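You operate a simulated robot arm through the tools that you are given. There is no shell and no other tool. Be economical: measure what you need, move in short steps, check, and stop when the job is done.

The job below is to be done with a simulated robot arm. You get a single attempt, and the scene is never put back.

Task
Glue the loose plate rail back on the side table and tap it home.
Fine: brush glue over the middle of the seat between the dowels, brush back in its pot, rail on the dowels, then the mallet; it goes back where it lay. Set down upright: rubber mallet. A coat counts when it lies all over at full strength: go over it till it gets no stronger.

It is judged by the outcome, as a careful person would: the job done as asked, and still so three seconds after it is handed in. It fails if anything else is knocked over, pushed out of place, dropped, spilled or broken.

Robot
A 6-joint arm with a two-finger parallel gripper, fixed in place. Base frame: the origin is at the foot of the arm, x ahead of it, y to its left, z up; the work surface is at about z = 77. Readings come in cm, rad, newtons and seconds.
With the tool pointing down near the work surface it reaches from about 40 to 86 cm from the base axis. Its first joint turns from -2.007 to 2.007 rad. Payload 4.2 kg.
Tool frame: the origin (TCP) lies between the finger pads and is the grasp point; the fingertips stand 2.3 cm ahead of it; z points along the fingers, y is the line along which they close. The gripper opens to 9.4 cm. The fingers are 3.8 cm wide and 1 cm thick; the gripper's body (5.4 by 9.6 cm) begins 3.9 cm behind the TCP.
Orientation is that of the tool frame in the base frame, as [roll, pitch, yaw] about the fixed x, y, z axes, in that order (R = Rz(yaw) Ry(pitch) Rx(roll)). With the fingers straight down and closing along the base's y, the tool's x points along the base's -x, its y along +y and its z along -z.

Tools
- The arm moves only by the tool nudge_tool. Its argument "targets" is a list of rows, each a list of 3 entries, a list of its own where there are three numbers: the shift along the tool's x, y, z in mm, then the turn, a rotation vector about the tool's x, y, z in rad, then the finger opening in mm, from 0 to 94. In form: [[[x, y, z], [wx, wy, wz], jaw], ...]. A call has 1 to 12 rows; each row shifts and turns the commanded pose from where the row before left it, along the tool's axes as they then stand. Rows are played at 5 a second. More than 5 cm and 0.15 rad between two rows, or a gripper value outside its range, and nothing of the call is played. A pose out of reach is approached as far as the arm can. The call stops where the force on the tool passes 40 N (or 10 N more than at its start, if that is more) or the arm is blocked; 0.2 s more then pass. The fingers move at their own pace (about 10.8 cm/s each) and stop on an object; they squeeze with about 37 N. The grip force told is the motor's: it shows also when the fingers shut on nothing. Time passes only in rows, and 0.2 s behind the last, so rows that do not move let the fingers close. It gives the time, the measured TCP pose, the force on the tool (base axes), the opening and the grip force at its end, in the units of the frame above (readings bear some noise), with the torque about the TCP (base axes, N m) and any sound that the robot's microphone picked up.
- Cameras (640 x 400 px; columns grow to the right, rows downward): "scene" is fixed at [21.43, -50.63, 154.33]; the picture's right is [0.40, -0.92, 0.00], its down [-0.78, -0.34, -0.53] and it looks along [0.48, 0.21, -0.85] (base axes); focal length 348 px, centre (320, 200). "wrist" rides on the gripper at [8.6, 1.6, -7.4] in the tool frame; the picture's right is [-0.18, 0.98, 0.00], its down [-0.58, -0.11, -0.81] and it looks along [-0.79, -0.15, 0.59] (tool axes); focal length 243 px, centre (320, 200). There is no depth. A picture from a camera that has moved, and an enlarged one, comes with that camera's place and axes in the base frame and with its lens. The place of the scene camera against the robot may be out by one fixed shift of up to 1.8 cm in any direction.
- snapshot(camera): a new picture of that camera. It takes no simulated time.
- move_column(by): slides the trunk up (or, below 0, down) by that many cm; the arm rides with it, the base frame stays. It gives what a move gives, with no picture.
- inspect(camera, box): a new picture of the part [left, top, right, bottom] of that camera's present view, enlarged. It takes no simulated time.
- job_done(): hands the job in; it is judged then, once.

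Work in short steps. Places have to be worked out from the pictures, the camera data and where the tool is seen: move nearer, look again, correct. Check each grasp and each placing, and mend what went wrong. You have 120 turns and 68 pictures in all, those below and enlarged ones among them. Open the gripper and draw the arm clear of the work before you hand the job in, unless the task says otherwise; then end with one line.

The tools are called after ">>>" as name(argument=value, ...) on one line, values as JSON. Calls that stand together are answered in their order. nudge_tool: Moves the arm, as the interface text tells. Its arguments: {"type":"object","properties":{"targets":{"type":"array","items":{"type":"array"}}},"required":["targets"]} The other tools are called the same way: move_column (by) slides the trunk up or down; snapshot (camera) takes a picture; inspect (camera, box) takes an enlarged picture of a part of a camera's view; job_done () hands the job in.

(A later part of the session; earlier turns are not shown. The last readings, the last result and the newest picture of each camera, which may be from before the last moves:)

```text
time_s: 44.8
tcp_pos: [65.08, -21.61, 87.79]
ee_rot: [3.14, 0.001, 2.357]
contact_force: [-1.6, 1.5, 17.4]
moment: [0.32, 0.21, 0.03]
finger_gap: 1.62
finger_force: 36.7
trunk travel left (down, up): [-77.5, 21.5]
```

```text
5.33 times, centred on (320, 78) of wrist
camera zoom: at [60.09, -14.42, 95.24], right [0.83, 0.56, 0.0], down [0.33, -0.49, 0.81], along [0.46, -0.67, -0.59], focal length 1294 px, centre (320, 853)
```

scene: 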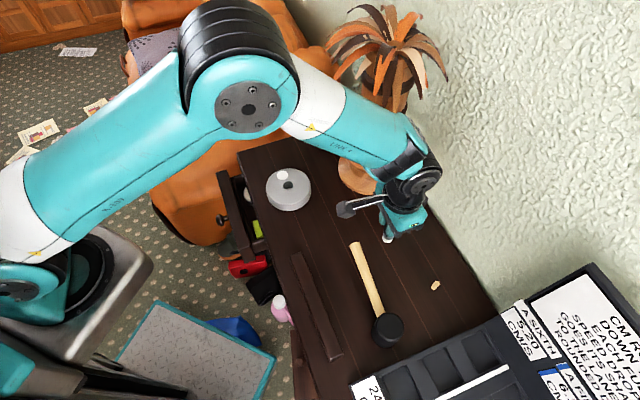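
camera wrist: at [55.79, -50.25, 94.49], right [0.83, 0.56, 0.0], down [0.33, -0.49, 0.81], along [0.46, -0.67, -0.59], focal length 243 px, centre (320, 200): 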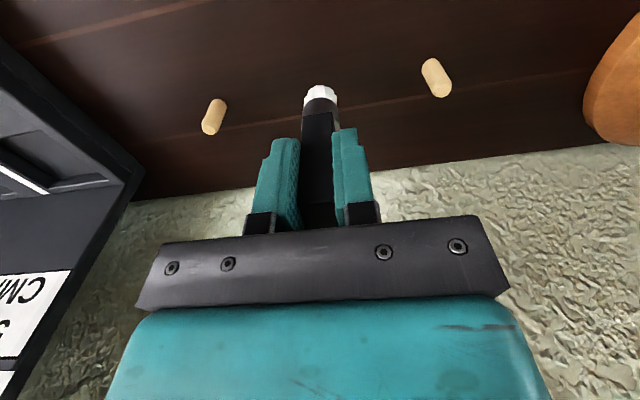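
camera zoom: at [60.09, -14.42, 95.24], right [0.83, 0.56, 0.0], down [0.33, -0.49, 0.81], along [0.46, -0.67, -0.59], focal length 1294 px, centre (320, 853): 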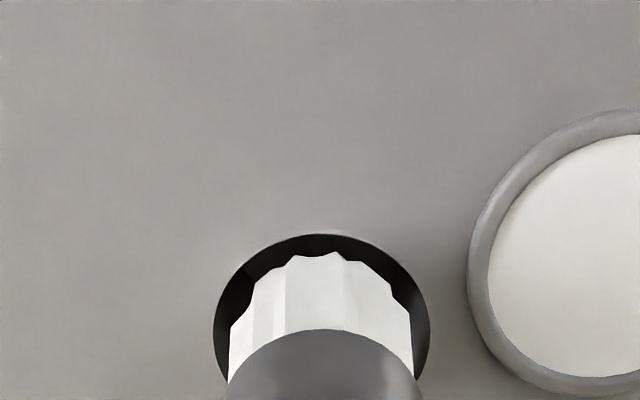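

Still contact at the same height, though near, left and right gaps look balanced. I'll look from the scene camera for what touches.

>>> inspect(camera="scene", box=[250, 150, 330, 210])

>>> inspect(camera="wrist", box=[220, 50, 420, 200])

```text
6.67 times, centred on (290, 180) of scene
camera zoom: at [21.43, -50.63, 154.33], right [0.4, -0.92, 0.0], down [-0.78, -0.34, -0.53], along [0.48, 0.21, -0.85], focal length 2321 px, centre (520, 333)
```

zoom: 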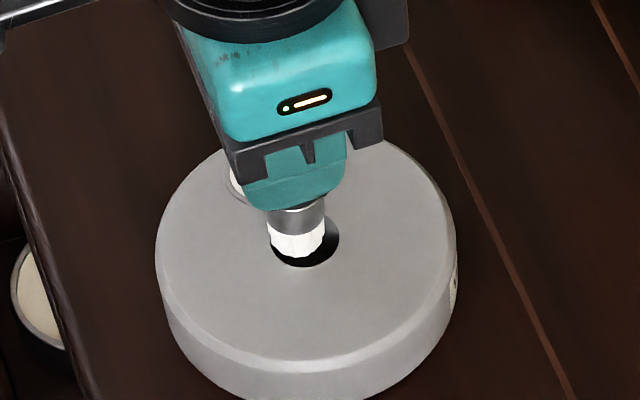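

```text
2.67 times, centred on (320, 125) of wrist
camera zoom: at [60.09, -14.42, 95.24], right [0.83, 0.56, 0.0], down [0.33, -0.49, 0.81], along [0.46, -0.67, -0.59], focal length 647 px, centre (320, 400)
```

zoom: 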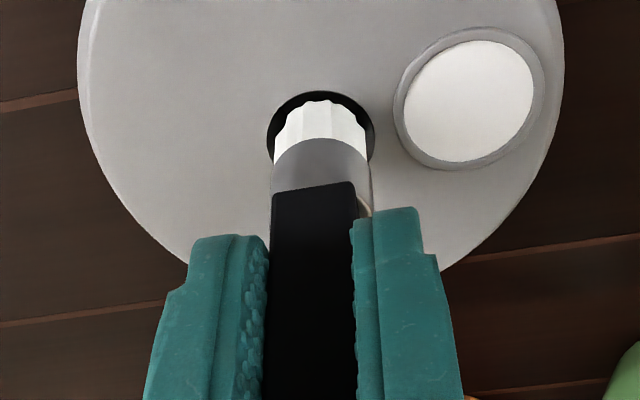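

The scene view shows the brush sitting left of the hole there, meaning it must go about 3.5 mm further towards the wall (tool -x). I'll raise, shift, and lower gently.

>>> nudge_tool(targets=[[[0, 0, -5], [0, 0, 0], 0], [[-3.3, 0, 0], [0, 0, 0], 0], [[0, 0, 3], [0, 0, 0], 0], [[0, 0, 2], [0, 0, 0], 0], [[0, 0, 2], [0, 0, 0], 0], [[0, 0, 2], [0, 0, 0], 0]])

>>> inspect(camera="scene", box=[250, 150, 330, 210])

```text
time_s: 46.2
tcp_pos: [65.58, -21.78, 87.27]
ee_rot: [3.141, 0.001, 2.358]
contact_force: [0.4, -0.2, -0.6]
moment: [0.03, -0.01, 0.03]
finger_gap: 1.59
finger_force: 37.2
trunk travel left (down, up): [-77.5, 21.5]
```

```text
6.67 times, centred on (290, 180) of scene
camera zoom: at [21.43, -50.63, 154.33], right [0.4, -0.92, 0.0], down [-0.78, -0.34, -0.53], along [0.48, 0.21, -0.85], focal length 2321 px, centre (520, 333)
```

zoom: 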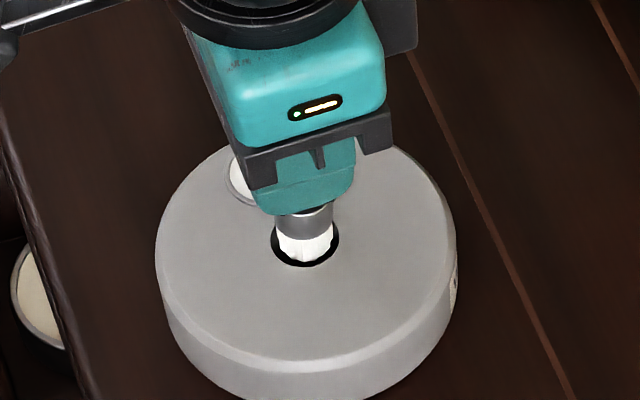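

It's in the hole now: centred, with no contact force. I'll lower further in small steps to the floor.

>>> nudge_tool(targets=[[[0, 0, 4], [0, 0, 0], 0], [[0, 0, 4], [0, 0, 0], 0], [[0, 0, 4], [0, 0, 0], 0], [[0, 0, 4], [0, 0, 0], 0], [[0, 0, 2], [0, 0, 0], 0]])

```text
time_s: 47.4
tcp_pos: [65.26, -21.95, 85.4]
ee_rot: [-3.142, 0.001, 2.357]
contact_force: [-0.2, 0.0, -1.1]
moment: [-0.02, 0.01, -0.03]
finger_gap: 1.62
finger_force: 36.9
trunk travel left (down, up): [-77.5, 21.5]
```

>>> nudge_tool(targets=[[[0, 0, 2], [0, 0, 0], 0], [[0, 0, 2], [0, 0, 0], 0], [[0, 0, 2], [0, 0, 0], 0]])

>>> inspect(camera="wrist", box=[220, 50, 420, 200])

```text
time_s: 48.2
tcp_pos: [65.44, -21.93, 84.95]
ee_rot: [3.14, 0.0, 2.356]
contact_force: [-4.2, 1.4, 8.6]
moment: [-0.43, -0.27, -0.07]
finger_gap: 1.61
finger_force: 37.2
trunk travel left (down, up): [-77.5, 21.5]
heard: snap
```

```text
2.67 times, centred on (320, 125) of wrist
camera zoom: at [60.3, -14.58, 92.41], right [0.83, 0.56, 0.0], down [0.33, -0.49, 0.81], along [0.46, -0.67, -0.59], focal length 647 px, centre (320, 400)
```

zoom: 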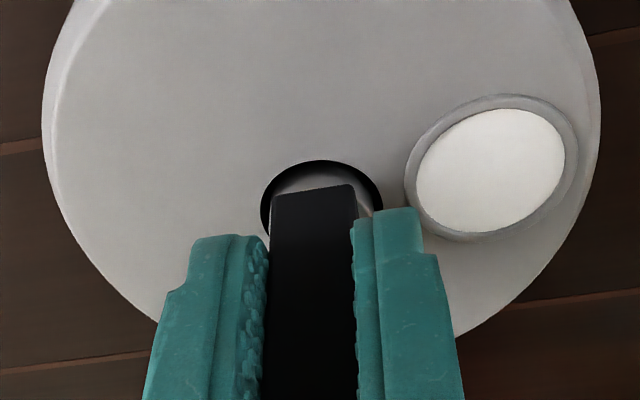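

The brush is at the hole's floor (8.6 N) and a snap was heard as it seated. I'll ease off slightly and open the fingers.

>>> nudge_tool(targets=[[[0, 0, -1], [0, 0, 0], 0], [[0, 0, 0], [0, 0, 0], 25], [[0, 0, 0], [0, 0, 0], 40], [[0, 0, 0], [0, 0, 0], 40], [[0, 0, -30], [0, 0, 0], 40], [[0, 0, -45], [0, 0, 0], 40], [[0, 0, -45], [0, 0, 0], 40]])

>>> snapshot(camera="wrist")

>>> inspect(camera="scene", box=[250, 150, 330, 210])

```text
time_s: 49.8
tcp_pos: [65.36, -21.9, 96.73]
ee_rot: [3.141, 0.0, 2.357]
contact_force: [0.4, 0.0, -1.0]
moment: [0.02, 0.0, -0.02]
finger_gap: 4.01
finger_force: 0.1
trunk travel left (down, up): [-77.5, 21.5]
```

```text
26 pictures are left
camera wrist: at [60.25, -14.61, 104.07], right [0.83, 0.56, 0.0], down [0.33, -0.49, 0.81], along [0.45, -0.67, -0.59], focal length 243 px, centre (320, 200)
```

wrist: 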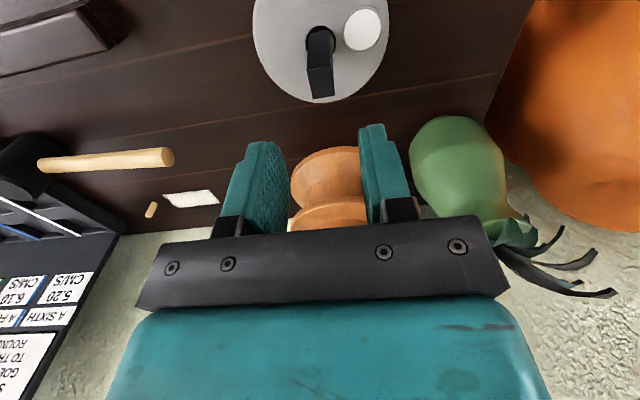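

```text
6.67 times, centred on (290, 180) of scene
camera zoom: at [21.43, -50.63, 154.33], right [0.4, -0.92, 0.0], down [-0.78, -0.34, -0.53], along [0.48, 0.21, -0.85], focal length 2321 px, centre (520, 333)
```

zoom: 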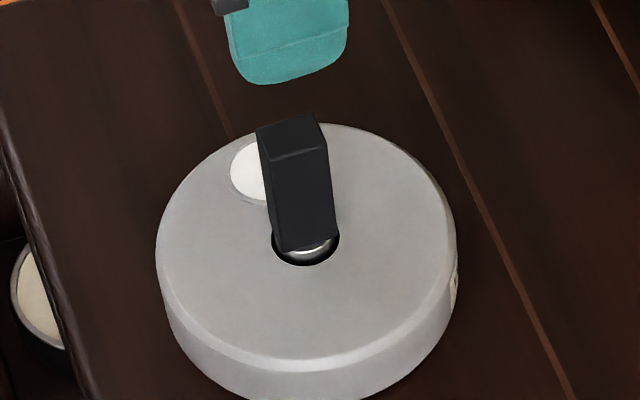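

Brush stands in its pot, unharmed. Next is the rail: I'll move above it at about (41, -40) to measure it.

>>> nudge_tool(targets=[[[11.4, -42.7, 0], [0, 0, 0], 80], [[11.4, -42.7, 0], [0, 0, 0], 80], [[11.4, -42.7, 0], [0, 0, 0], 80], [[11.4, -42.7, 0], [0, 0, 0], 80], [[11.4, -42.7, 0], [0, 0, 0], 80], [[11.4, -42.7, 0], [0, 0, 0], 80], [[11.4, -42.7, 0], [0, 0, 0], 80], [[0, 0, 0], [0, 0, 0], 80]])

>>> snapshot(camera="wrist")

```text
time_s: 51.6
tcp_pos: [38.25, -37.42, 97.03]
ee_rot: [3.141, 0.0, 2.356]
contact_force: [-1.0, -0.2, 0.6]
moment: [0.0, 0.01, -0.01]
finger_gap: 8.02
finger_force: 0.1
trunk travel left (down, up): [-77.5, 21.5]
```

```text
24 pictures are left
camera wrist: at [33.17, -30.19, 104.42], right [0.83, 0.56, 0.0], down [0.33, -0.49, 0.81], along [0.46, -0.67, -0.59], focal length 243 px, centre (320, 200)
```

wrist: 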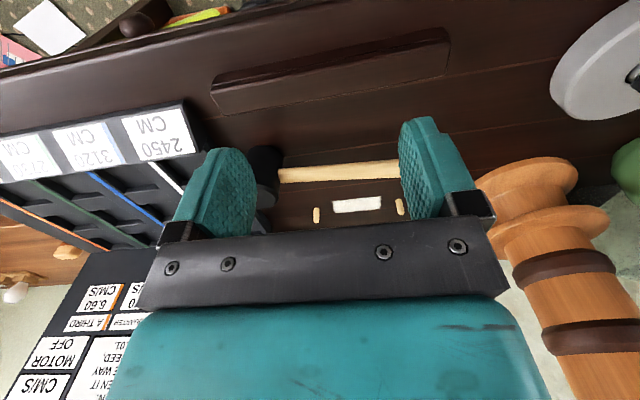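

The whole rail is in view, so I'll enlarge it for measuring.

>>> inspect(camera="wrist", box=[190, 0, 470, 140])

```text
2.29 times, centred on (330, 70) of wrist
camera zoom: at [33.17, -30.19, 104.42], right [0.83, 0.56, 0.0], down [0.33, -0.49, 0.81], along [0.46, -0.67, -0.59], focal length 555 px, centre (297, 497)
```

zoom: 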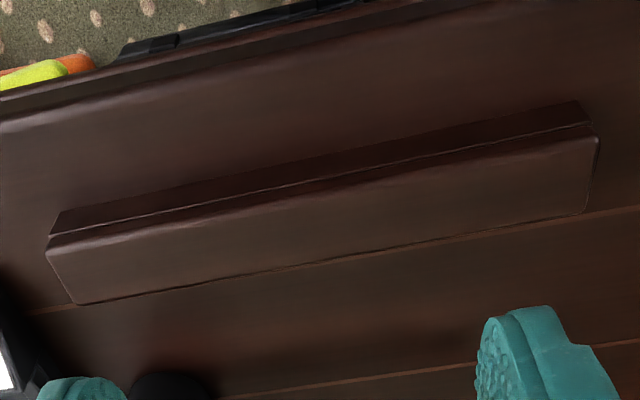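

The rail measures about 24 × 3.2 × 2.6 cm, centred at (41.0, -40.8) and lying along 45.3°, parallel to the dowels. I'll go above its centre and turn 90° so the fingers close across its width.

>>> nudge_tool(targets=[[[-43.5, -4.6, 0], [0, 0, 0], 70], [[0, 0, 0], [0, 0, -0.1433], 70], [[0, 0, 0], [0, 0, -0.1433], 70], [[0, 0, 0], [0, 0, -0.1433], 70], [[0, 0, 0], [0, 0, -0.1433], 70], [[0, 0, 0], [0, 0, -0.1433], 70], [[0, 0, 0], [0, 0, -0.1433], 70], [[0, 0, 0], [0, 0, -0.1433], 70], [[0, 0, 0], [0, 0, -0.1433], 70], [[0, 0, 0], [0, 0, -0.1433], 70], [[0, 0, 0], [0, 0, -0.1433], 70], [[0, 0, 0], [0, 0, -0.1433], 70]])

>>> snapshot(camera="wrist")

```text
time_s: 54.2
tcp_pos: [41.39, -40.73, 96.87]
ee_rot: [3.14, 0.001, -2.348]
contact_force: [-0.3, 0.2, 0.3]
moment: [0.0, 0.0, -0.01]
finger_gap: 7.02
finger_force: 0.1
trunk travel left (down, up): [-77.5, 21.5]
```

```text
22 pictures are left
camera wrist: at [34.0, -45.8, 104.35], right [-0.57, 0.82, 0.0], down [0.49, 0.34, 0.81], along [0.66, 0.46, -0.59], focal length 243 px, centre (320, 200)
```

wrist: 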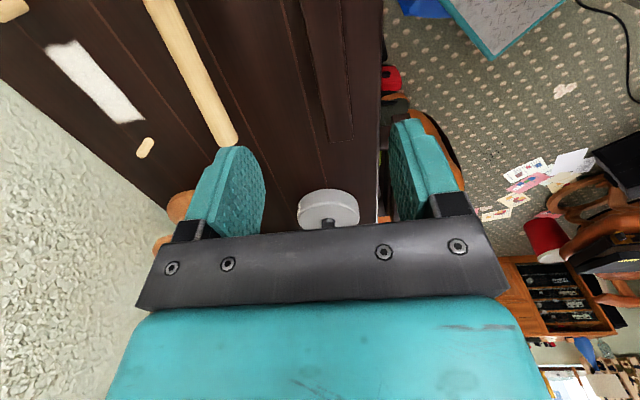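

Lowering to TCP z≈86 and checking alignment before going over the rail.

>>> nudge_tool(targets=[[[0, 0, 40], [0, 0, 0], 70], [[0, 0, 40], [0, 0, 0], 70], [[0, 0, 25], [0, 0, 0], 70], [[0, 0, 0], [0, 0, 0], 70]])

>>> snapshot(camera="wrist")

```text
time_s: 55.2
tcp_pos: [41.37, -40.9, 86.48]
ee_rot: [-3.141, -0.001, -2.35]
contact_force: [0.4, -0.6, -0.1]
moment: [0.01, -0.02, -0.05]
finger_gap: 7.01
finger_force: 0.2
trunk travel left (down, up): [-77.5, 21.5]
```

```text
21 pictures are left
camera wrist: at [34.07, -45.94, 94.01], right [-0.57, 0.82, 0.0], down [0.49, 0.34, 0.81], along [0.66, 0.46, -0.59], focal length 243 px, centre (320, 200)
```

wrist: 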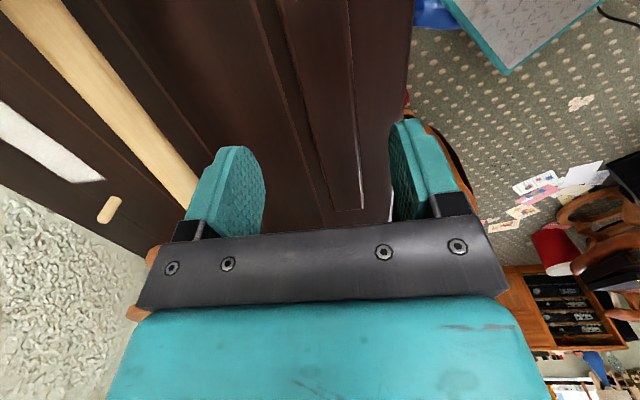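

The rail's centreline is about 0.55 cm towards +y of the tool. I'll correct that, lower to z≈80.1 and close.

>>> nudge_tool(targets=[[[0, 5.5, 20], [0, 0, 0], 70], [[0, 0, 30], [0, 0, 0], 70], [[0, 0, 13], [0, 0, 0], 70], [[0, 0, 0], [0, 0, 0], 70]])

>>> nudge_tool(targets=[[[0, 0, 0], [0, 0, 0], 20], [[0, 0, 0], [0, 0, 0], 0], [[0, 0, 0], [0, 0, 0], 0], [[0, 0, 0], [0, 0, 0], 0]])

>>> inspect(camera="wrist", box=[160, 0, 480, 240])

```text
time_s: 56.2
tcp_pos: [40.98, -40.7, 80.15]
ee_rot: [3.141, -0.001, -2.352]
contact_force: [-0.8, 0.1, 0.5]
moment: [0.01, -0.03, 0.03]
finger_gap: 7.0
finger_force: 0.1
trunk travel left (down, up): [-77.5, 21.5]
```

```text
time_s: 57.2
tcp_pos: [41.09, -40.59, 80.17]
ee_rot: [3.141, -0.001, -2.35]
contact_force: [0.3, 1.0, 2.4]
moment: [0.07, 0.03, 0.0]
finger_gap: 3.17
finger_force: 37.1
trunk travel left (down, up): [-77.5, 21.5]
```

```text
1.67 times, centred on (320, 120) of wrist
camera zoom: at [33.7, -45.6, 87.64], right [-0.57, 0.82, 0.0], down [0.49, 0.34, 0.81], along [0.66, 0.46, -0.59], focal length 404 px, centre (320, 333)
```

zoom: 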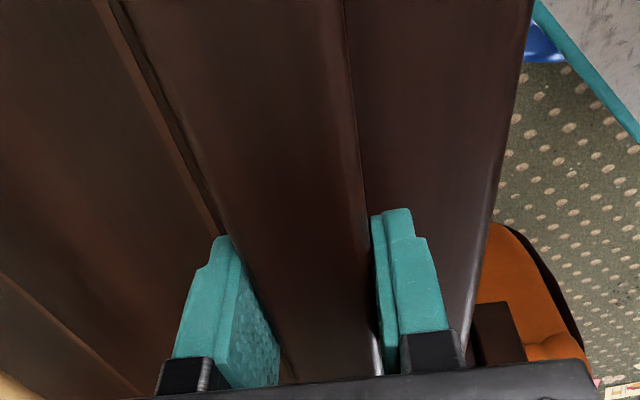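

Rail gripped (3.17 cm). I'll lift it, check it comes up, and carry it level towards the dowels.

>>> nudge_tool(targets=[[[0, 0, -20], [0, 0, 0], 0], [[0, 0, -45], [0, 0, 0], 0], [[0, 0, -45], [0, 0, 0], 0], [[-2, -37.6, 0], [0, 0, 0], 0], [[-2, -37.6, 0], [0, 0, 0], 0], [[-2, -37.6, 0], [0, 0, 0], 0], [[-2, -37.6, 0], [0, 0, 0], 0], [[-2, -37.6, 0], [0, 0, 0], 0], [[-2, -37.6, 0], [0, 0, 0], 0], [[-2.4, -37.9, 0], [0, 0, 0], 0], [[0, 0, 0], [0, 0, 0], 0]])

>>> snapshot(camera="scene")

```text
time_s: 59.6
tcp_pos: [60.89, -57.69, 90.76]
ee_rot: [3.139, 0.0, -2.35]
contact_force: [0.2, 0.1, -1.1]
moment: [-0.01, -0.03, 0.01]
finger_gap: 3.17
finger_force: 37.3
trunk travel left (down, up): [-77.5, 21.5]
```

```text
19 pictures are left
```

scene: 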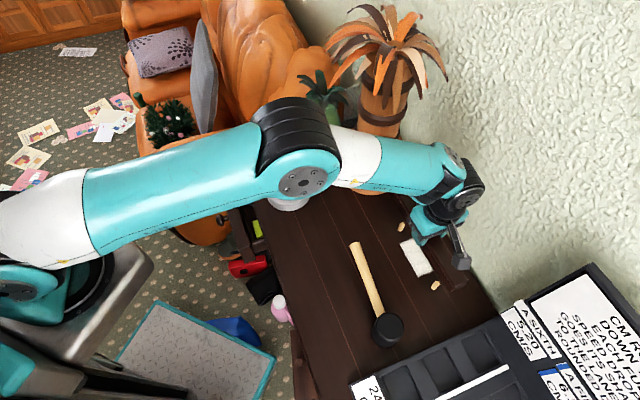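

The rail is up. I'll enlarge to find its ends against the dowels.

>>> inspect(camera="scene", box=[385, 195, 495, 305])

```text
3.64 times, centred on (440, 250) of scene
camera zoom: at [21.43, -50.63, 154.33], right [0.4, -0.92, 0.0], down [-0.78, -0.34, -0.53], along [0.48, 0.21, -0.85], focal length 1266 px, centre (-116, 18)
```

zoom: 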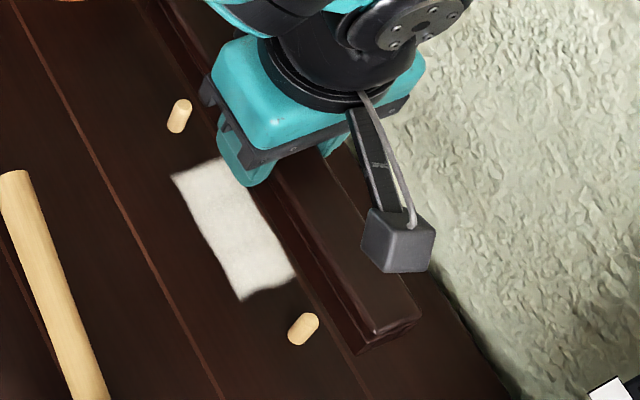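

The rail is level and parallel with the dowels. Using the same camera for both measures, I want the TCP at about (61.0, -57.9). I'll shift there and lower to just above the dowel tops.

>>> nudge_tool(targets=[[[0.9, -2.4, 20], [0, 0, 0], 0], [[0, 0, 25], [0, 0, 0], 0], [[0, 0, 15], [0, 0, 0], 0], [[0, 0, 0], [0, 0, 0], 0]])

>>> inspect(camera="scene", box=[385, 195, 495, 305])

```text
time_s: 60.6
tcp_pos: [60.98, -58.07, 84.81]
ee_rot: [3.141, 0.0, -2.351]
contact_force: [-1.1, -0.3, -1.2]
moment: [-0.01, 0.0, -0.01]
finger_gap: 3.19
finger_force: 37.6
trunk travel left (down, up): [-77.5, 21.5]
```

```text
3.64 times, centred on (440, 250) of scene
camera zoom: at [21.43, -50.63, 154.33], right [0.4, -0.92, 0.0], down [-0.78, -0.34, -0.53], along [0.48, 0.21, -0.85], focal length 1266 px, centre (-116, 18)
```

zoom: 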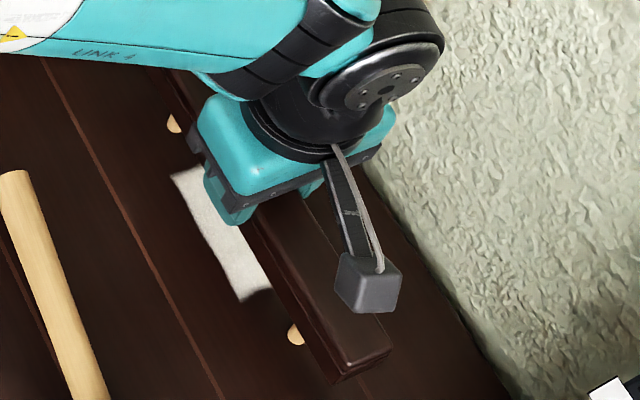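

The rail end position agrees (centre within about 0.1–0.2 cm). I'll lower in small steps and watch the force for contact with the dowel tips.

>>> nudge_tool(targets=[[[0, 0, 4], [0, 0, 0], 0], [[0, 0, 4], [0, 0, 0], 0], [[0, 0, 3], [0, 0, 0], 0], [[0, 0, 2], [0, 0, 0], 0], [[0, 0, 2], [0, 0, 0], 0], [[0, 0, 2], [0, 0, 0], 0]])

```text
time_s: 62.0
tcp_pos: [60.75, -58.09, 83.41]
ee_rot: [3.14, 0.0, -2.352]
contact_force: [-0.1, 0.0, -1.3]
moment: [-0.01, 0.0, 0.0]
finger_gap: 3.16
finger_force: 37.1
trunk travel left (down, up): [-77.5, 21.5]
```

No contact yet (rail bottom ≈80.2). I'll go on with finer steps.

>>> nudge_tool(targets=[[[0, 0, 1.5], [0, 0, 0], 0], [[0, 0, 1.5], [0, 0, 0], 0], [[0, 0, 1.5], [0, 0, 0], 0], [[0, 0, 1.5], [0, 0, 0], 0]])

```text
time_s: 63.0
tcp_pos: [60.87, -58.11, 83.0]
ee_rot: [-3.136, -0.001, -2.353]
contact_force: [5.3, -7.2, 8.9]
moment: [0.26, -0.74, -0.68]
finger_gap: 3.19
finger_force: 36.5
trunk travel left (down, up): [-77.5, 21.5]
```

The contact is at the right dowel and pushes the rail towards the wall there, so the right end needs about 1.5 mm that way. I'll shift and turn slightly, then re-read.

>>> nudge_tool(targets=[[[0, 0, -1.5], [0, 0, 0], 0], [[0, -0.8, 0], [0, 0, 0.01], 0], [[0, 0, 1.5], [0, 0, 0], 0], [[0, 0, 0], [0, 0, 0], 0]])

```text
time_s: 64.0
tcp_pos: [61.06, -58.14, 82.86]
ee_rot: [3.141, 0.001, -2.361]
contact_force: [7.3, -4.0, 6.0]
moment: [-0.42, -0.01, 0.62]
finger_gap: 3.17
finger_force: 37.0
trunk travel left (down, up): [-77.5, 21.5]
```

Now the left dowel pushes the same way, so I'll shift another 1 mm towards the wall.

>>> nudge_tool(targets=[[[0, 0, -1], [0, 0, 0], 0], [[0, -1.0, 0], [0, 0, -0.003], 0], [[0, 0, 1], [0, 0, 0], 0], [[0, 0, 1], [0, 0, 0], 0]])

```text
time_s: 65.0
tcp_pos: [60.99, -58.24, 82.81]
ee_rot: [3.14, -0.001, -2.356]
contact_force: [7.1, 4.6, 3.3]
moment: [0.21, -0.28, 0.0]
finger_gap: 3.15
finger_force: 37.0
trunk travel left (down, up): [-77.5, 21.5]
```

Now the push is along the rail (towards +u), so I'll shift 1 mm that way and lower a little.

>>> nudge_tool(targets=[[[-1.0, -0.2, 0], [0, 0, 0], 0], [[0, 0, 1], [0, 0, 0], 0], [[0, 0, 1], [0, 0, 0], 0]])

```text
time_s: 65.8
tcp_pos: [61.06, -58.2, 82.62]
ee_rot: [-3.14, 0.0, -2.359]
contact_force: [5.2, 4.5, 1.5]
moment: [0.15, -0.15, 0.05]
finger_gap: 3.14
finger_force: 37.3
trunk travel left (down, up): [-77.5, 21.5]
```

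It's going down freely with only a remaining push along the rail. I'll correct by a further 0.8 mm and lower on.

>>> nudge_tool(targets=[[[-0.8, 0, 0], [0, 0, 0], 0], [[0, 0, 1.5], [0, 0, 0], 0], [[0, 0, 1.5], [0, 0, 0], 0], [[0, 0, 1.5], [0, 0, 0], 0]])

```text
time_s: 66.8
tcp_pos: [61.08, -58.18, 82.07]
ee_rot: [-3.14, 0.001, -2.358]
contact_force: [1.0, 0.6, -1.3]
moment: [-0.01, 0.01, 0.0]
finger_gap: 3.16
finger_force: 36.8
trunk travel left (down, up): [-77.5, 21.5]
```

Both dowels are in the holes and the force is near zero. I'll keep lowering.

>>> nudge_tool(targets=[[[0, 0, 2], [0, 0, 0], 0], [[0, 0, 2], [0, 0, 0], 0], [[0, 0, 2], [0, 0, 0], 0], [[0, 0, 1.5], [0, 0, 0], 0], [[0, 0, 1.5], [0, 0, 0], 0]])

```text
time_s: 68.0
tcp_pos: [61.12, -58.23, 81.26]
ee_rot: [3.142, -0.001, -2.36]
contact_force: [-1.0, -0.1, -1.1]
moment: [-0.02, -0.03, -0.01]
finger_gap: 3.18
finger_force: 37.3
trunk travel left (down, up): [-77.5, 21.5]
```

>>> nudge_tool(targets=[[[0, 0, 1.5], [0, 0, 0], 0], [[0, 0, 1.5], [0, 0, 0], 0], [[0, 0, 1.5], [0, 0, 0], 0], [[0, 0, 1], [0, 0, 0], 0]])

```text
time_s: 69.0
tcp_pos: [61.06, -58.24, 81.08]
ee_rot: [-3.136, 0.0, -2.358]
contact_force: [-1.1, 2.1, 21.0]
moment: [0.04, 0.01, 0.03]
finger_gap: 3.18
finger_force: 37.0
trunk travel left (down, up): [-77.5, 21.5]
```

The rail stopped evenly (21 N, no tilt) about 0.9 cm above the seat: that's the tight fit for the mallet. I'll release the preload, open and rise.

>>> nudge_tool(targets=[[[0, 0, -3], [0, 0, 0], 0], [[0, 0, 0], [0, 0, 0], 40], [[0, 0, 0], [0, 0, 0], 60], [[0, 0, 0], [0, 0, 0], 60], [[0, 0, -30], [0, 0, 0], 60], [[0, 0, -45], [0, 0, 0], 60], [[0, 0, -45], [0, 0, 0], 60]])

>>> snapshot(camera="wrist")

```text
time_s: 70.6
tcp_pos: [61.35, -58.31, 92.7]
ee_rot: [3.141, 0.001, -2.358]
contact_force: [0.3, 0.0, 0.4]
moment: [0.02, 0.02, 0.01]
finger_gap: 6.0
finger_force: 0.2
trunk travel left (down, up): [-77.5, 21.5]
```

```text
16 pictures are left
camera wrist: at [54.02, -63.33, 100.26], right [-0.56, 0.83, 0.0], down [0.49, 0.33, 0.81], along [0.67, 0.46, -0.59], focal length 243 px, centre (320, 200)
```

wrist: 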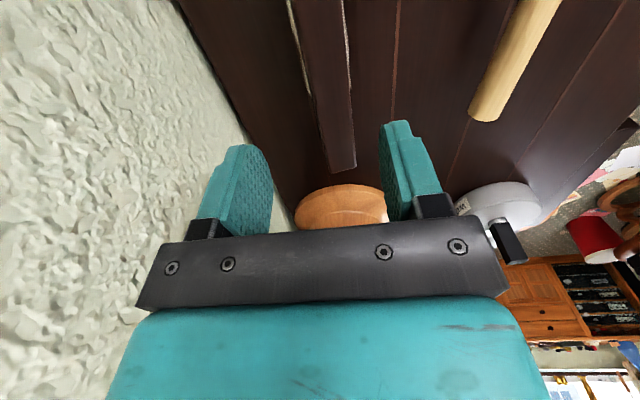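

Rail sits on both dowels. Next is the mallet: I'll back away over it and turn back to the neutral heading to measure it.

>>> nudge_tool(targets=[[[4, 45, -15], [0, 0, 0], 60], [[4, 45, -15], [0, 0, 0], 60], [[4, 45, -15], [0, 0, 0], 60], [[3, 45, 0], [0, 0, 0], 60], [[0, 0, 0], [0, 0, 0.1428], 60], [[0, 0, 0], [0, 0, 0.1428], 60], [[0, 0, 0], [0, 0, 0.1428], 60], [[0, 0, 0], [0, 0, 0.1428], 60], [[0, 0, 0], [0, 0, 0.1428], 60], [[0, 0, 0], [0, 0, 0.1428], 60], [[0, 0, 0], [0, 0, 0.1428], 60], [[0, 0, 0], [0, 0, 0.1428], 60]])

>>> nudge_tool(targets=[[[0, 0, 0], [0, 0, 0.1428], 60], [[0, 0, 0], [0, 0, 0.1428], 60], [[0, 0, 0], [0, 0, 0.1428], 60], [[0, 0, 0], [0, 0, 0], 60]])

>>> snapshot(camera="wrist")

```text
time_s: 73.2
tcp_pos: [47.32, -46.44, 97.43]
ee_rot: [3.14, 0.0, 2.78]
contact_force: [1.0, -0.2, 1.0]
moment: [-0.01, 0.03, 0.03]
finger_gap: 5.99
finger_force: 0.1
trunk travel left (down, up): [-77.5, 21.5]
```

```text
time_s: 74.2
tcp_pos: [47.23, -46.4, 97.51]
ee_rot: [3.141, 0.0, 2.352]
contact_force: [0.4, 0.2, -0.1]
moment: [0.03, 0.0, 0.01]
finger_gap: 5.99
finger_force: 0.1
trunk travel left (down, up): [-77.5, 21.5]
```

```text
15 pictures are left
camera wrist: at [42.21, -39.19, 104.92], right [0.83, 0.56, 0.0], down [0.33, -0.49, 0.81], along [0.45, -0.67, -0.59], focal length 243 px, centre (320, 200)
```

wrist: 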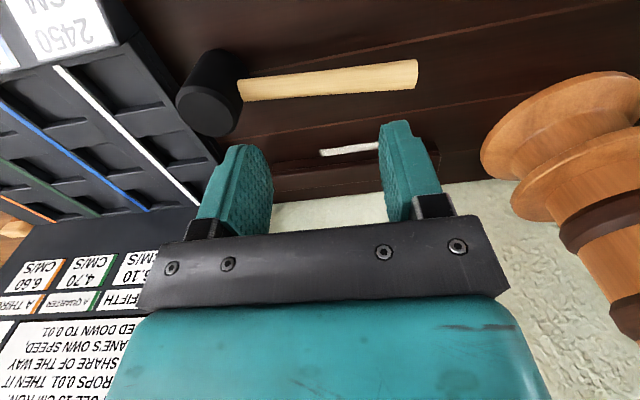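

The head stands on its face with the handle floating level. I'll enlarge for measurements.

>>> inspect(camera="wrist", box=[165, 30, 445, 205])

```text
2.29 times, centred on (305, 118) of wrist
camera zoom: at [42.21, -39.19, 104.92], right [0.83, 0.56, 0.0], down [0.33, -0.49, 0.81], along [0.45, -0.67, -0.59], focal length 555 px, centre (354, 389)
```

zoom: 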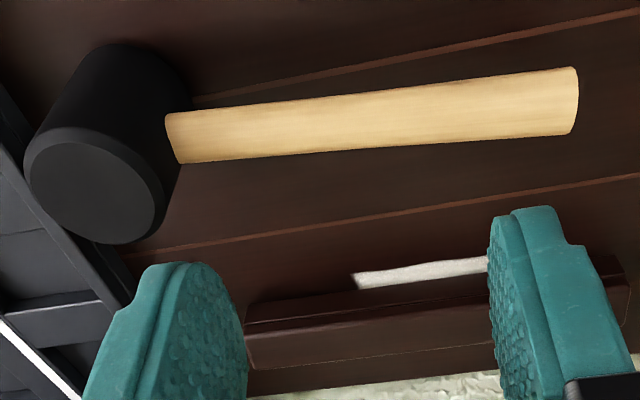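

The mallet head is centred near (40.9, -56.8) with its top at z≈84.4, and the handle points along 39.7° with its axis at z≈80.7. I'll turn so the camera is on the handle-end side and the fingers close across the handle.

>>> nudge_tool(targets=[[[0, 0, 0], [0, 0, 0.1383], 60], [[0, 0, 0], [0, 0, 0.1383], 60], [[0, 0, 0], [0, 0, 0.1383], 60], [[0, 0, 0], [0, 0, 0.1383], 60], [[0, 0, 0], [0, 0, 0.1383], 60], [[0, 0, 0], [0, 0, 0.1383], 60], [[0, 0, 0], [0, 0, 0.1383], 60], [[0, 0, 0], [0, 0, 0.1383], 60], [[0, 0, 0], [0, 0, 0.1383], 60], [[0, 0, 0], [0, 0, 0.1383], 60], [[0, 0, 0], [0, 0, 0.1383], 60], [[0, 0, 0], [0, 0, 0.1383], 60]])

>>> nudge_tool(targets=[[[-17.5, 20, 0], [0, 0, 0], 60], [[-17.5, 20, 20], [0, 0, 0], 60], [[0, 0, 40], [0, 0, 0], 60], [[0, 0, 0], [0, 0, 0], 60]])

>>> snapshot(camera="wrist")

```text
time_s: 76.8
tcp_pos: [47.44, -46.48, 97.37]
ee_rot: [-3.14, -0.001, 0.694]
contact_force: [-0.6, -0.2, -1.0]
moment: [0.01, 0.04, 0.02]
finger_gap: 5.99
finger_force: 0.0
trunk travel left (down, up): [-77.5, 21.5]
```

```text
time_s: 77.8
tcp_pos: [47.16, -51.6, 91.32]
ee_rot: [-3.141, 0.0, 0.697]
contact_force: [-0.5, 0.0, -0.8]
moment: [-0.01, 0.01, 0.02]
finger_gap: 6.01
finger_force: 0.0
trunk travel left (down, up): [-77.5, 21.5]
```

```text
13 pictures are left
camera wrist: at [54.76, -47.3, 98.89], right [0.49, -0.87, 0.0], down [-0.52, -0.29, 0.81], along [-0.7, -0.39, -0.59], focal length 243 px, centre (320, 200)
```

wrist: 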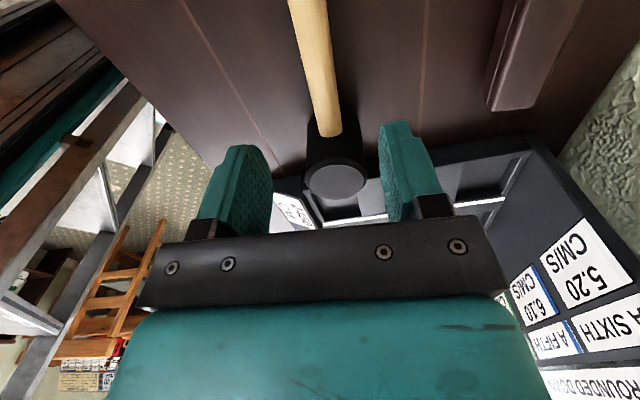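

The handle runs straight between the fingers (2 mm off). I'll lower to z≈80.8 and close.

>>> nudge_tool(targets=[[[0, -2, 40], [0, 0, 0], 60], [[0, 0, 40], [0, 0, 0], 60], [[0, 0, 25], [0, 0, 0], 60], [[0, 0, 0], [0, 0, 0], 60], [[0, 0, 0], [0, 0, 0], 30], [[0, 0, 0], [0, 0, 0], 0], [[0, 0, 0], [0, 0, 0], 0], [[0, 0, 0], [0, 0, 0], 0]])

>>> inspect(camera="wrist", box=[200, 0, 460, 220])

```text
time_s: 79.6
tcp_pos: [46.89, -51.53, 80.77]
ee_rot: [-3.141, 0.0, 0.698]
contact_force: [-0.1, 0.0, 0.0]
moment: [0.01, 0.0, 0.11]
finger_gap: 2.35
finger_force: 36.7
trunk travel left (down, up): [-77.5, 21.5]
```

```text
1.82 times, centred on (330, 110) of wrist
camera zoom: at [54.5, -47.26, 88.26], right [0.49, -0.87, 0.0], down [-0.52, -0.29, 0.81], along [-0.7, -0.39, -0.59], focal length 441 px, centre (302, 364)
```

zoom: 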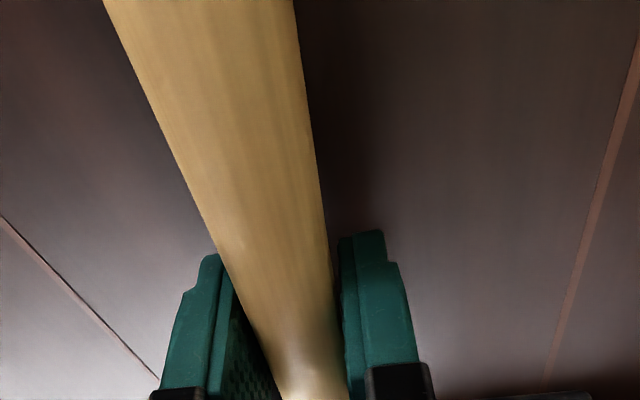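

Gripped (2.35 cm) at TCP (46.95, -51.6, 80.77), yaw 0.697, which I'll use to return it. I'll lift and read the load.

>>> nudge_tool(targets=[[[0, 0, -20], [0, 0, 0], 0], [[0, 0, -45], [0, 0, 0], 0], [[0, 0, -45], [0, 0, 0], 0], [[0, 0, -40], [0, 0, 0], 0], [[0, 0, 0], [0, 0, 0], 0]])

>>> inspect(camera="scene", box=[300, 170, 500, 370])

```text
time_s: 80.8
tcp_pos: [46.88, -51.44, 96.05]
ee_rot: [-3.14, 0.001, 0.696]
contact_force: [0.1, -0.7, -3.5]
moment: [0.16, -0.2, 0.01]
finger_gap: 2.33
finger_force: 37.3
trunk travel left (down, up): [-77.5, 21.5]
```

```text
2.00 times, centred on (400, 270) of scene
camera zoom: at [21.43, -50.63, 154.33], right [0.4, -0.92, 0.0], down [-0.78, -0.34, -0.53], along [0.48, 0.21, -0.85], focal length 696 px, centre (160, 60)
```

zoom: 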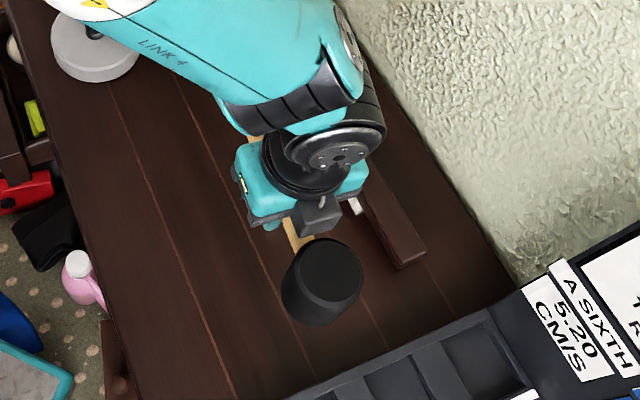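

Light load (0.35 kg) and level. I'll turn back to neutral and bring the head over the rail's middle, still high.

>>> nudge_tool(targets=[[[0, 0, 0], [0, 0, -0.1383], 0], [[0, 0, 0], [0, 0, -0.1383], 0], [[0, 0, 0], [0, 0, -0.1383], 0], [[0, 0, 0], [0, 0, -0.1383], 0], [[0, 0, 0], [0, 0, -0.1383], 0], [[0, 0, 0], [0, 0, -0.1383], 0], [[0, 0, 0], [0, 0, -0.1383], 0], [[0, 0, 0], [0, 0, -0.1383], 0], [[0, 0, 0], [0, 0, -0.1383], 0], [[0, 0, 0], [0, 0, -0.1383], 0], [[0, 0, 0], [0, 0, -0.1383], 0], [[0, 0, 0], [0, 0, -0.1383], 0]])

>>> nudge_tool(targets=[[[-34, 25.7, 0], [0, 0, 0], 0], [[-34, 25.7, 0], [0, 0, 0], 0], [[0, 0, 0], [0, 0, 0], 0]])

>>> snapshot(camera="wrist")

```text
time_s: 83.4
tcp_pos: [47.2, -51.66, 95.87]
ee_rot: [3.14, 0.0, 2.356]
contact_force: [-0.7, -0.4, -3.6]
moment: [0.21, 0.2, 0.02]
finger_gap: 2.35
finger_force: 36.9
trunk travel left (down, up): [-77.5, 21.5]
```

```text
time_s: 84.2
tcp_pos: [55.76, -52.83, 95.85]
ee_rot: [3.141, 0.001, 2.354]
contact_force: [-0.4, 0.6, -3.6]
moment: [0.2, 0.2, 0.02]
finger_gap: 2.33
finger_force: 36.6
trunk travel left (down, up): [-77.5, 21.5]
```

```text
10 pictures are left
camera wrist: at [50.73, -45.57, 103.15], right [0.83, 0.56, 0.0], down [0.33, -0.49, 0.81], along [0.45, -0.67, -0.59], focal length 243 px, centre (320, 200)
```

wrist: 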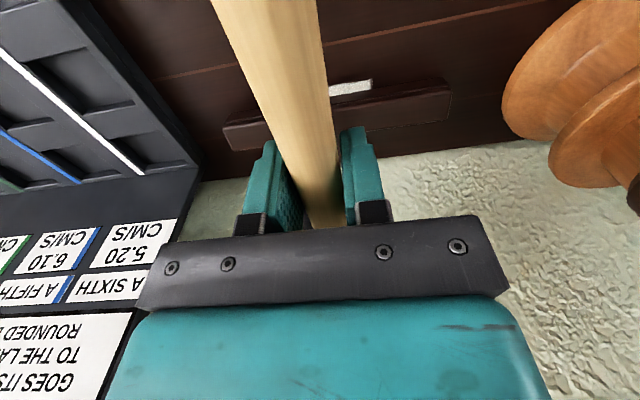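

Head should be over the rail's middle. I'll lower to just above it, then feel for contact.

>>> nudge_tool(targets=[[[3, 0, 40], [0, 0, 0], 0], [[0, 0, 40], [0, 0, 0], 0], [[0, 0, 18], [0, 0, 0], 0], [[0, 0, 4], [0, 0, 0], 0], [[0, 0, 4], [0, 0, 0], 0], [[0, 0, 3], [0, 0, 0], 0], [[0, 0, 2], [0, 0, 0], 0], [[0, 0, 2], [0, 0, 0], 0]])

```text
time_s: 86.0
tcp_pos: [55.34, -52.65, 84.85]
ee_rot: [-3.141, 0.002, 2.354]
contact_force: [-5.2, 6.2, 17.4]
moment: [-0.73, -0.71, 0.03]
finger_gap: 2.33
finger_force: 36.9
trunk travel left (down, up): [-77.5, 21.5]
```

Contact at about TCP 84.9. I'll give the first tap: raise 25 mm, strike quickly to slightly below contact, and lift off.

>>> nudge_tool(targets=[[[0, 0, -28], [0, 0, 0], 0], [[0, 0, 0], [0, 0, 0], 0], [[0, 0, 30], [0, 0, 0], 0], [[0, 0, -25], [0, 0, 0], 0], [[0, 0, 0], [0, 0, 0], 0]])

```text
time_s: 87.2
tcp_pos: [55.29, -52.71, 86.99]
ee_rot: [-3.141, -0.001, 2.354]
contact_force: [-0.5, -0.2, -3.3]
moment: [0.21, 0.24, -0.01]
finger_gap: 2.33
finger_force: 37.4
trunk travel left (down, up): [-77.5, 21.5]
```

No sound, so it was probably too soft. Now a firmer tap: raise 20 mm, strike 50 mm in one row and lift off.

>>> nudge_tool(targets=[[[0, 0, -20], [0, 0, 0], 0], [[0, 0, 0], [0, 0, 0], 0], [[0, 0, 50], [0, 0, 0], 0], [[0, 0, -40], [0, 0, 0], 0], [[0, 0, 0], [0, 0, 0], 0]])

```text
time_s: 88.4
tcp_pos: [55.04, -52.43, 87.69]
ee_rot: [3.141, -0.002, 2.354]
contact_force: [-0.5, -0.2, -4.5]
moment: [0.17, 0.2, -0.01]
finger_gap: 2.35
finger_force: 37.0
trunk travel left (down, up): [-77.5, 21.5]
```

I'll strike again from higher, ending the call at the bottom to see how deep it goes.

>>> nudge_tool(targets=[[[0, 0, -30], [0, 0, 0], 0], [[0, 0, 0], [0, 0, 0], 0], [[0, 0, 45], [0, 0, 0], 0], [[0, 0, 30], [0, 0, 0], 0]])

```text
time_s: 89.4
tcp_pos: [55.28, -52.87, 83.82]
ee_rot: [-3.14, 0.011, 2.355]
contact_force: [-7.7, 7.9, 35.1]
moment: [-1.19, -1.57, 0.03]
finger_gap: 2.33
finger_force: 36.8
trunk travel left (down, up): [-77.5, 21.5]
```

It reached 83.8, so either the rail went down or the mallet turned in the grip. I'll raise and look.

>>> nudge_tool(targets=[[[0, 0, -30], [0, 0, 0], 0], [[0, 0, -40], [0, 0, 0], 0], [[0, 0, 0], [0, 0, 0], 0]])

>>> inspect(camera="scene", box=[340, 180, 500, 300])

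>>> inspect(camera="wrist", box=[200, 0, 480, 180])

```text
time_s: 90.2
tcp_pos: [55.28, -52.8, 90.42]
ee_rot: [3.14, -0.001, 2.354]
contact_force: [-1.0, 0.5, -4.2]
moment: [0.2, 0.19, 0.01]
finger_gap: 2.33
finger_force: 36.6
trunk travel left (down, up): [-77.5, 21.5]
```

```text
3.33 times, centred on (420, 240) of scene
camera zoom: at [21.43, -50.63, 154.33], right [0.4, -0.92, 0.0], down [-0.78, -0.34, -0.53], along [0.48, 0.21, -0.85], focal length 1161 px, centre (-13, 67)
```

zoom: 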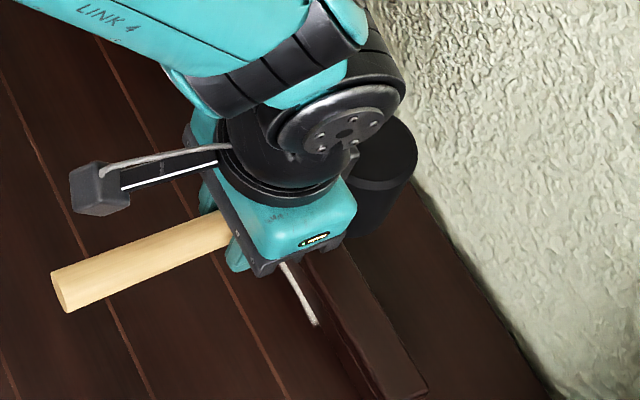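

```text
2.22 times, centred on (340, 90) of wrist
camera zoom: at [50.27, -45.48, 97.87], right [0.83, 0.56, 0.0], down [0.33, -0.49, 0.81], along [0.45, -0.67, -0.59], focal length 539 px, centre (276, 444)
```

zoom: 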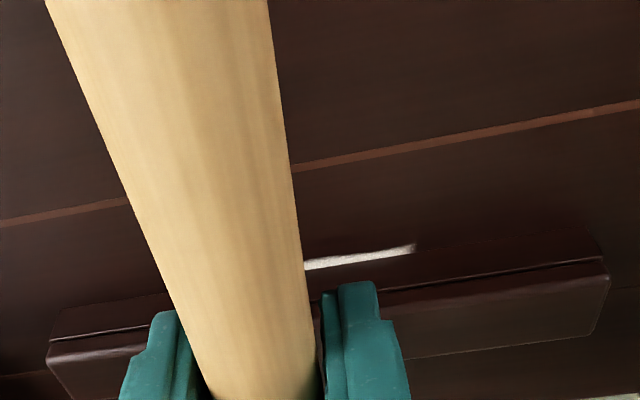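

Mallet is still level and the glue gap looks thinner. I'll tap again and read the depth.

>>> nudge_tool(targets=[[[0, 0, -10], [0, 0, 0], 0], [[0, 0, 0], [0, 0, 0], 0], [[0, 0, 48], [0, 0, 0], 0], [[0, 0, 30], [0, 0, 0], 0]])

```text
time_s: 91.2
tcp_pos: [55.33, -52.53, 83.81]
ee_rot: [-3.14, 0.008, 2.355]
contact_force: [-8.3, 8.9, 32.9]
moment: [-1.07, -1.35, 0.02]
finger_gap: 2.33
finger_force: 37.3
trunk travel left (down, up): [-77.5, 21.5]
```

The depth is unchanged at 83.8, 1.03 cm lower than the first contact, which matches the 0.9 cm gap I'd estimated. So the rail is probably home. I'll lift, shift aside and check the joint line closely.

>>> nudge_tool(targets=[[[0, 0, -30], [0, 0, 0], 0], [[20, 0, -40], [0, 0, 0], 0], [[45, 0, -10], [0, 0, 0], 0], [[30, 0, 0], [0, 0, 0], 0], [[0, 0, 0], [0, 0, 0], 0]])

>>> inspect(camera="scene", box=[390, 190, 490, 310])

```text
time_s: 92.4
tcp_pos: [48.51, -45.89, 91.42]
ee_rot: [-3.141, 0.0, 2.354]
contact_force: [1.0, -0.3, -4.2]
moment: [0.19, 0.18, 0.01]
finger_gap: 2.33
finger_force: 37.4
trunk travel left (down, up): [-77.5, 21.5]
```

```text
3.33 times, centred on (440, 250) of scene
camera zoom: at [21.43, -50.63, 154.33], right [0.4, -0.92, 0.0], down [-0.78, -0.34, -0.53], along [0.48, 0.21, -0.85], focal length 1161 px, centre (-80, 33)
```

zoom: 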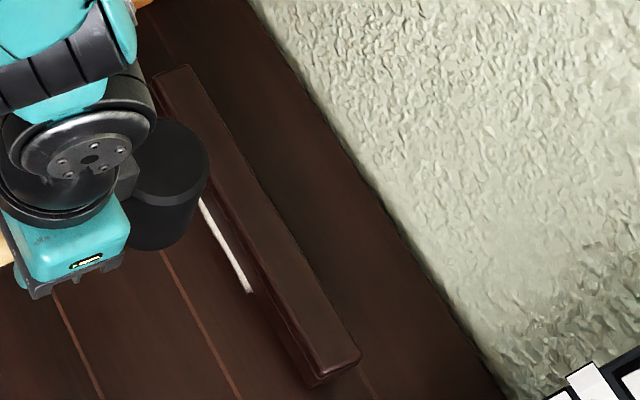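

The right end matches the seated position. To make sure both ends are home, I'll tap gently over the left dowel and compare the contact height.

>>> nudge_tool(targets=[[[-32, -27, 0], [0, 0, 0], 0], [[-32, -27, 0], [0, 0, 0], 0], [[-31, -26, 0], [0, 0, 0], 0], [[0, 0, 10], [0, 0, 0], 0], [[0, 0, 0], [0, 0, 0], 0], [[0, 0, 45], [0, 0, 0], 0], [[0, 0, 25], [0, 0, 0], 0]])

```text
time_s: 94.0
tcp_pos: [49.71, -58.43, 83.91]
ee_rot: [-3.141, 0.003, 2.354]
contact_force: [-3.2, 2.1, 4.4]
moment: [-0.05, -0.14, 0.01]
finger_gap: 2.31
finger_force: 36.5
trunk travel left (down, up): [-77.5, 21.5]
```

Left end contact is at 83.9, level with the middle. Now the right dowel.

>>> nudge_tool(targets=[[[0, 0, -40], [0, 0, 0], 0], [[0, 40, 0], [0, 0, 0], 0], [[0, 40, 0], [0, 0, 0], 0], [[0, 40, 0], [0, 0, 0], 0], [[0, 40, 0], [0, 0, 0], 0], [[0, 0, 0], [0, 0, 0], 0], [[0, 0, 40], [0, 0, 0], 0], [[0, 0, 3], [0, 0, 0], 0]])

```text
time_s: 95.9
tcp_pos: [61.11, -47.13, 83.74]
ee_rot: [3.14, 0.013, 2.354]
contact_force: [-2.8, 1.6, 18.1]
moment: [-0.8, -0.77, -0.07]
finger_gap: 2.34
finger_force: 36.5
trunk travel left (down, up): [-77.5, 21.5]
stopped in row 8: the force on the tool passed its limit at 42 N (the readings are from after the stop); the commanded pose is now the measured one
```

All three points are level (83.75–83.9) and no longer going down, so the rail is home. Now I return the mallet: lift, move back and turn to its original heading.

>>> nudge_tool(targets=[[[0, 0, -40], [0, 0, 0], 0], [[0, 0, -40], [0, 0, 0], 0], [[0, 0, -40], [0, 0, 0], 0], [[17, -32.8, 0], [0, 0, 0], 0], [[17, -32.8, 0], [0, 0, 0], 0], [[17, -32.8, 0], [0, 0, 0], 0], [[17, -32.8, 0], [0, 0, 0], 0], [[0, 0, 0], [0, 0, 0], 0]])

>>> nudge_tool(targets=[[[0, 0, 0], [0, 0, 0.1381], 0], [[0, 0, 0], [0, 0, 0.1381], 0], [[0, 0, 0], [0, 0, 0.1381], 0], [[0, 0, 0], [0, 0, 0.1381], 0], [[0, 0, 0], [0, 0, 0.1381], 0], [[0, 0, 0], [0, 0, 0.1381], 0], [[0, 0, 0], [0, 0, 0.1381], 0], [[0, 0, 0], [0, 0, 0.1381], 0], [[0, 0, 0], [0, 0, 0.1381], 0], [[0, 0, 0], [0, 0, 0.1381], 0], [[0, 0, 0], [0, 0, 0.1381], 0], [[0, 0, 0], [0, 0, 0.1381], 0]])

>>> nudge_tool(targets=[[[0, 0, 0], [0, 0, 0], 0], [[0, 0, 0], [0, 0, 0], 0]])

>>> snapshot(camera="scene")

```text
time_s: 97.7
tcp_pos: [46.63, -51.29, 95.6]
ee_rot: [-3.14, 0.005, 2.353]
contact_force: [-0.4, 0.3, -3.9]
moment: [0.19, 0.2, -0.01]
finger_gap: 2.32
finger_force: 37.5
trunk travel left (down, up): [-77.5, 21.5]
```

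```text
time_s: 100.3
tcp_pos: [46.87, -51.35, 95.65]
ee_rot: [3.136, 0.0, 0.695]
contact_force: [0.0, 0.0, -3.5]
moment: [0.19, -0.22, 0.0]
finger_gap: 2.34
finger_force: 37.0
trunk travel left (down, up): [-77.5, 21.5]
```

```text
time_s: 100.9
tcp_pos: [46.84, -51.46, 95.48]
ee_rot: [3.136, 0.001, 0.696]
contact_force: [0.3, -0.5, -4.1]
moment: [0.15, -0.21, -0.02]
finger_gap: 2.34
finger_force: 36.9
trunk travel left (down, up): [-77.5, 21.5]
```

```text
6 pictures are left
```

scene: 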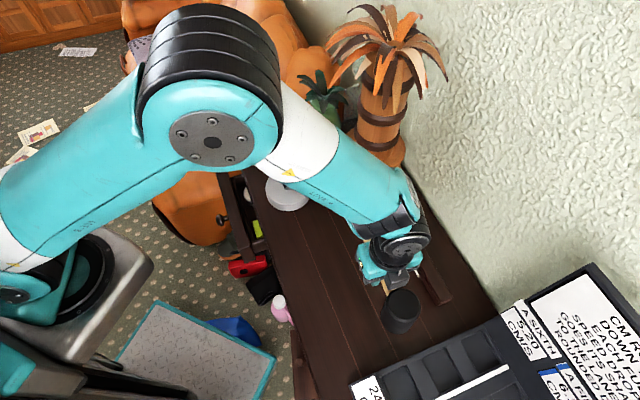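

At the same hover pose as after the first lift, I'll take the same enlarged view to check whether the mallet tilted in the grip.

>>> inspect(camera="scene", box=[300, 170, 500, 370])

```text
2.00 times, centred on (400, 270) of scene
camera zoom: at [21.43, -50.63, 154.33], right [0.4, -0.92, 0.0], down [-0.78, -0.34, -0.53], along [0.48, 0.21, -0.85], focal length 696 px, centre (160, 60)
```

zoom: 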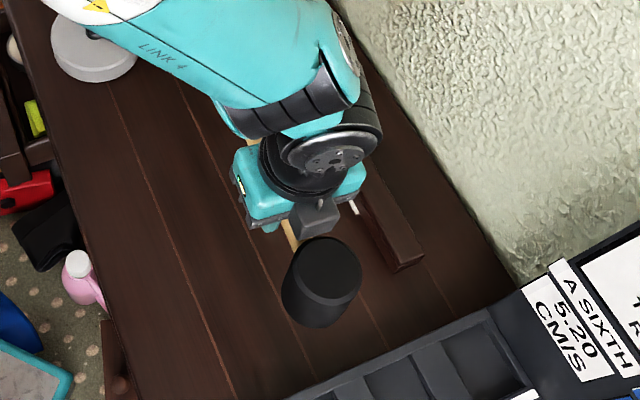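

The mallet is held as it was. I'll lower it to its place, with fine steps at the end.

>>> nudge_tool(targets=[[[0, 1.8, 0], [0.005, 0, 0], 0], [[0, 0, 45], [0, 0, 0], 0], [[0, 0, 45], [0, 0, 0], 0], [[0, 0, 40], [0, 0, 0], 0], [[0, 0, 8], [0, 0, 0], 0], [[0, 0, 3], [0, 0, 0], 0], [[0, 0, 2], [0, 0, 0], 0]])

```text
time_s: 102.5
tcp_pos: [47.03, -51.5, 81.23]
ee_rot: [3.14, -0.001, 0.697]
contact_force: [0.7, -0.5, -3.8]
moment: [0.15, -0.23, 0.04]
finger_gap: 2.33
finger_force: 37.1
trunk travel left (down, up): [-77.5, 21.5]
```

>>> nudge_tool(targets=[[[0, 0, 1.5], [0, 0, 0], 0], [[0, 0, 1.5], [0, 0, 0], 0], [[0, 0, 1], [0, 0, 0], 0], [[0, 0, 0], [0, 0, 0], 0]])

```text
time_s: 103.5
tcp_pos: [47.0, -51.66, 80.84]
ee_rot: [-3.141, -0.002, 0.695]
contact_force: [-0.9, 0.5, -3.5]
moment: [0.18, -0.23, -0.01]
finger_gap: 2.32
finger_force: 36.6
trunk travel left (down, up): [-77.5, 21.5]
```

>>> nudge_tool(targets=[[[0, 0, 0.7], [0, 0, 0], 0], [[0, 0, 0.7], [0, 0, 0], 0], [[0, 0, 0.6], [0, 0, 0], 0]])

```text
time_s: 104.3
tcp_pos: [46.87, -51.58, 80.8]
ee_rot: [3.141, 0.0, 0.698]
contact_force: [0.1, 0.3, -3.9]
moment: [0.19, -0.2, 0.0]
finger_gap: 2.32
finger_force: 37.0
trunk travel left (down, up): [-77.5, 21.5]
```

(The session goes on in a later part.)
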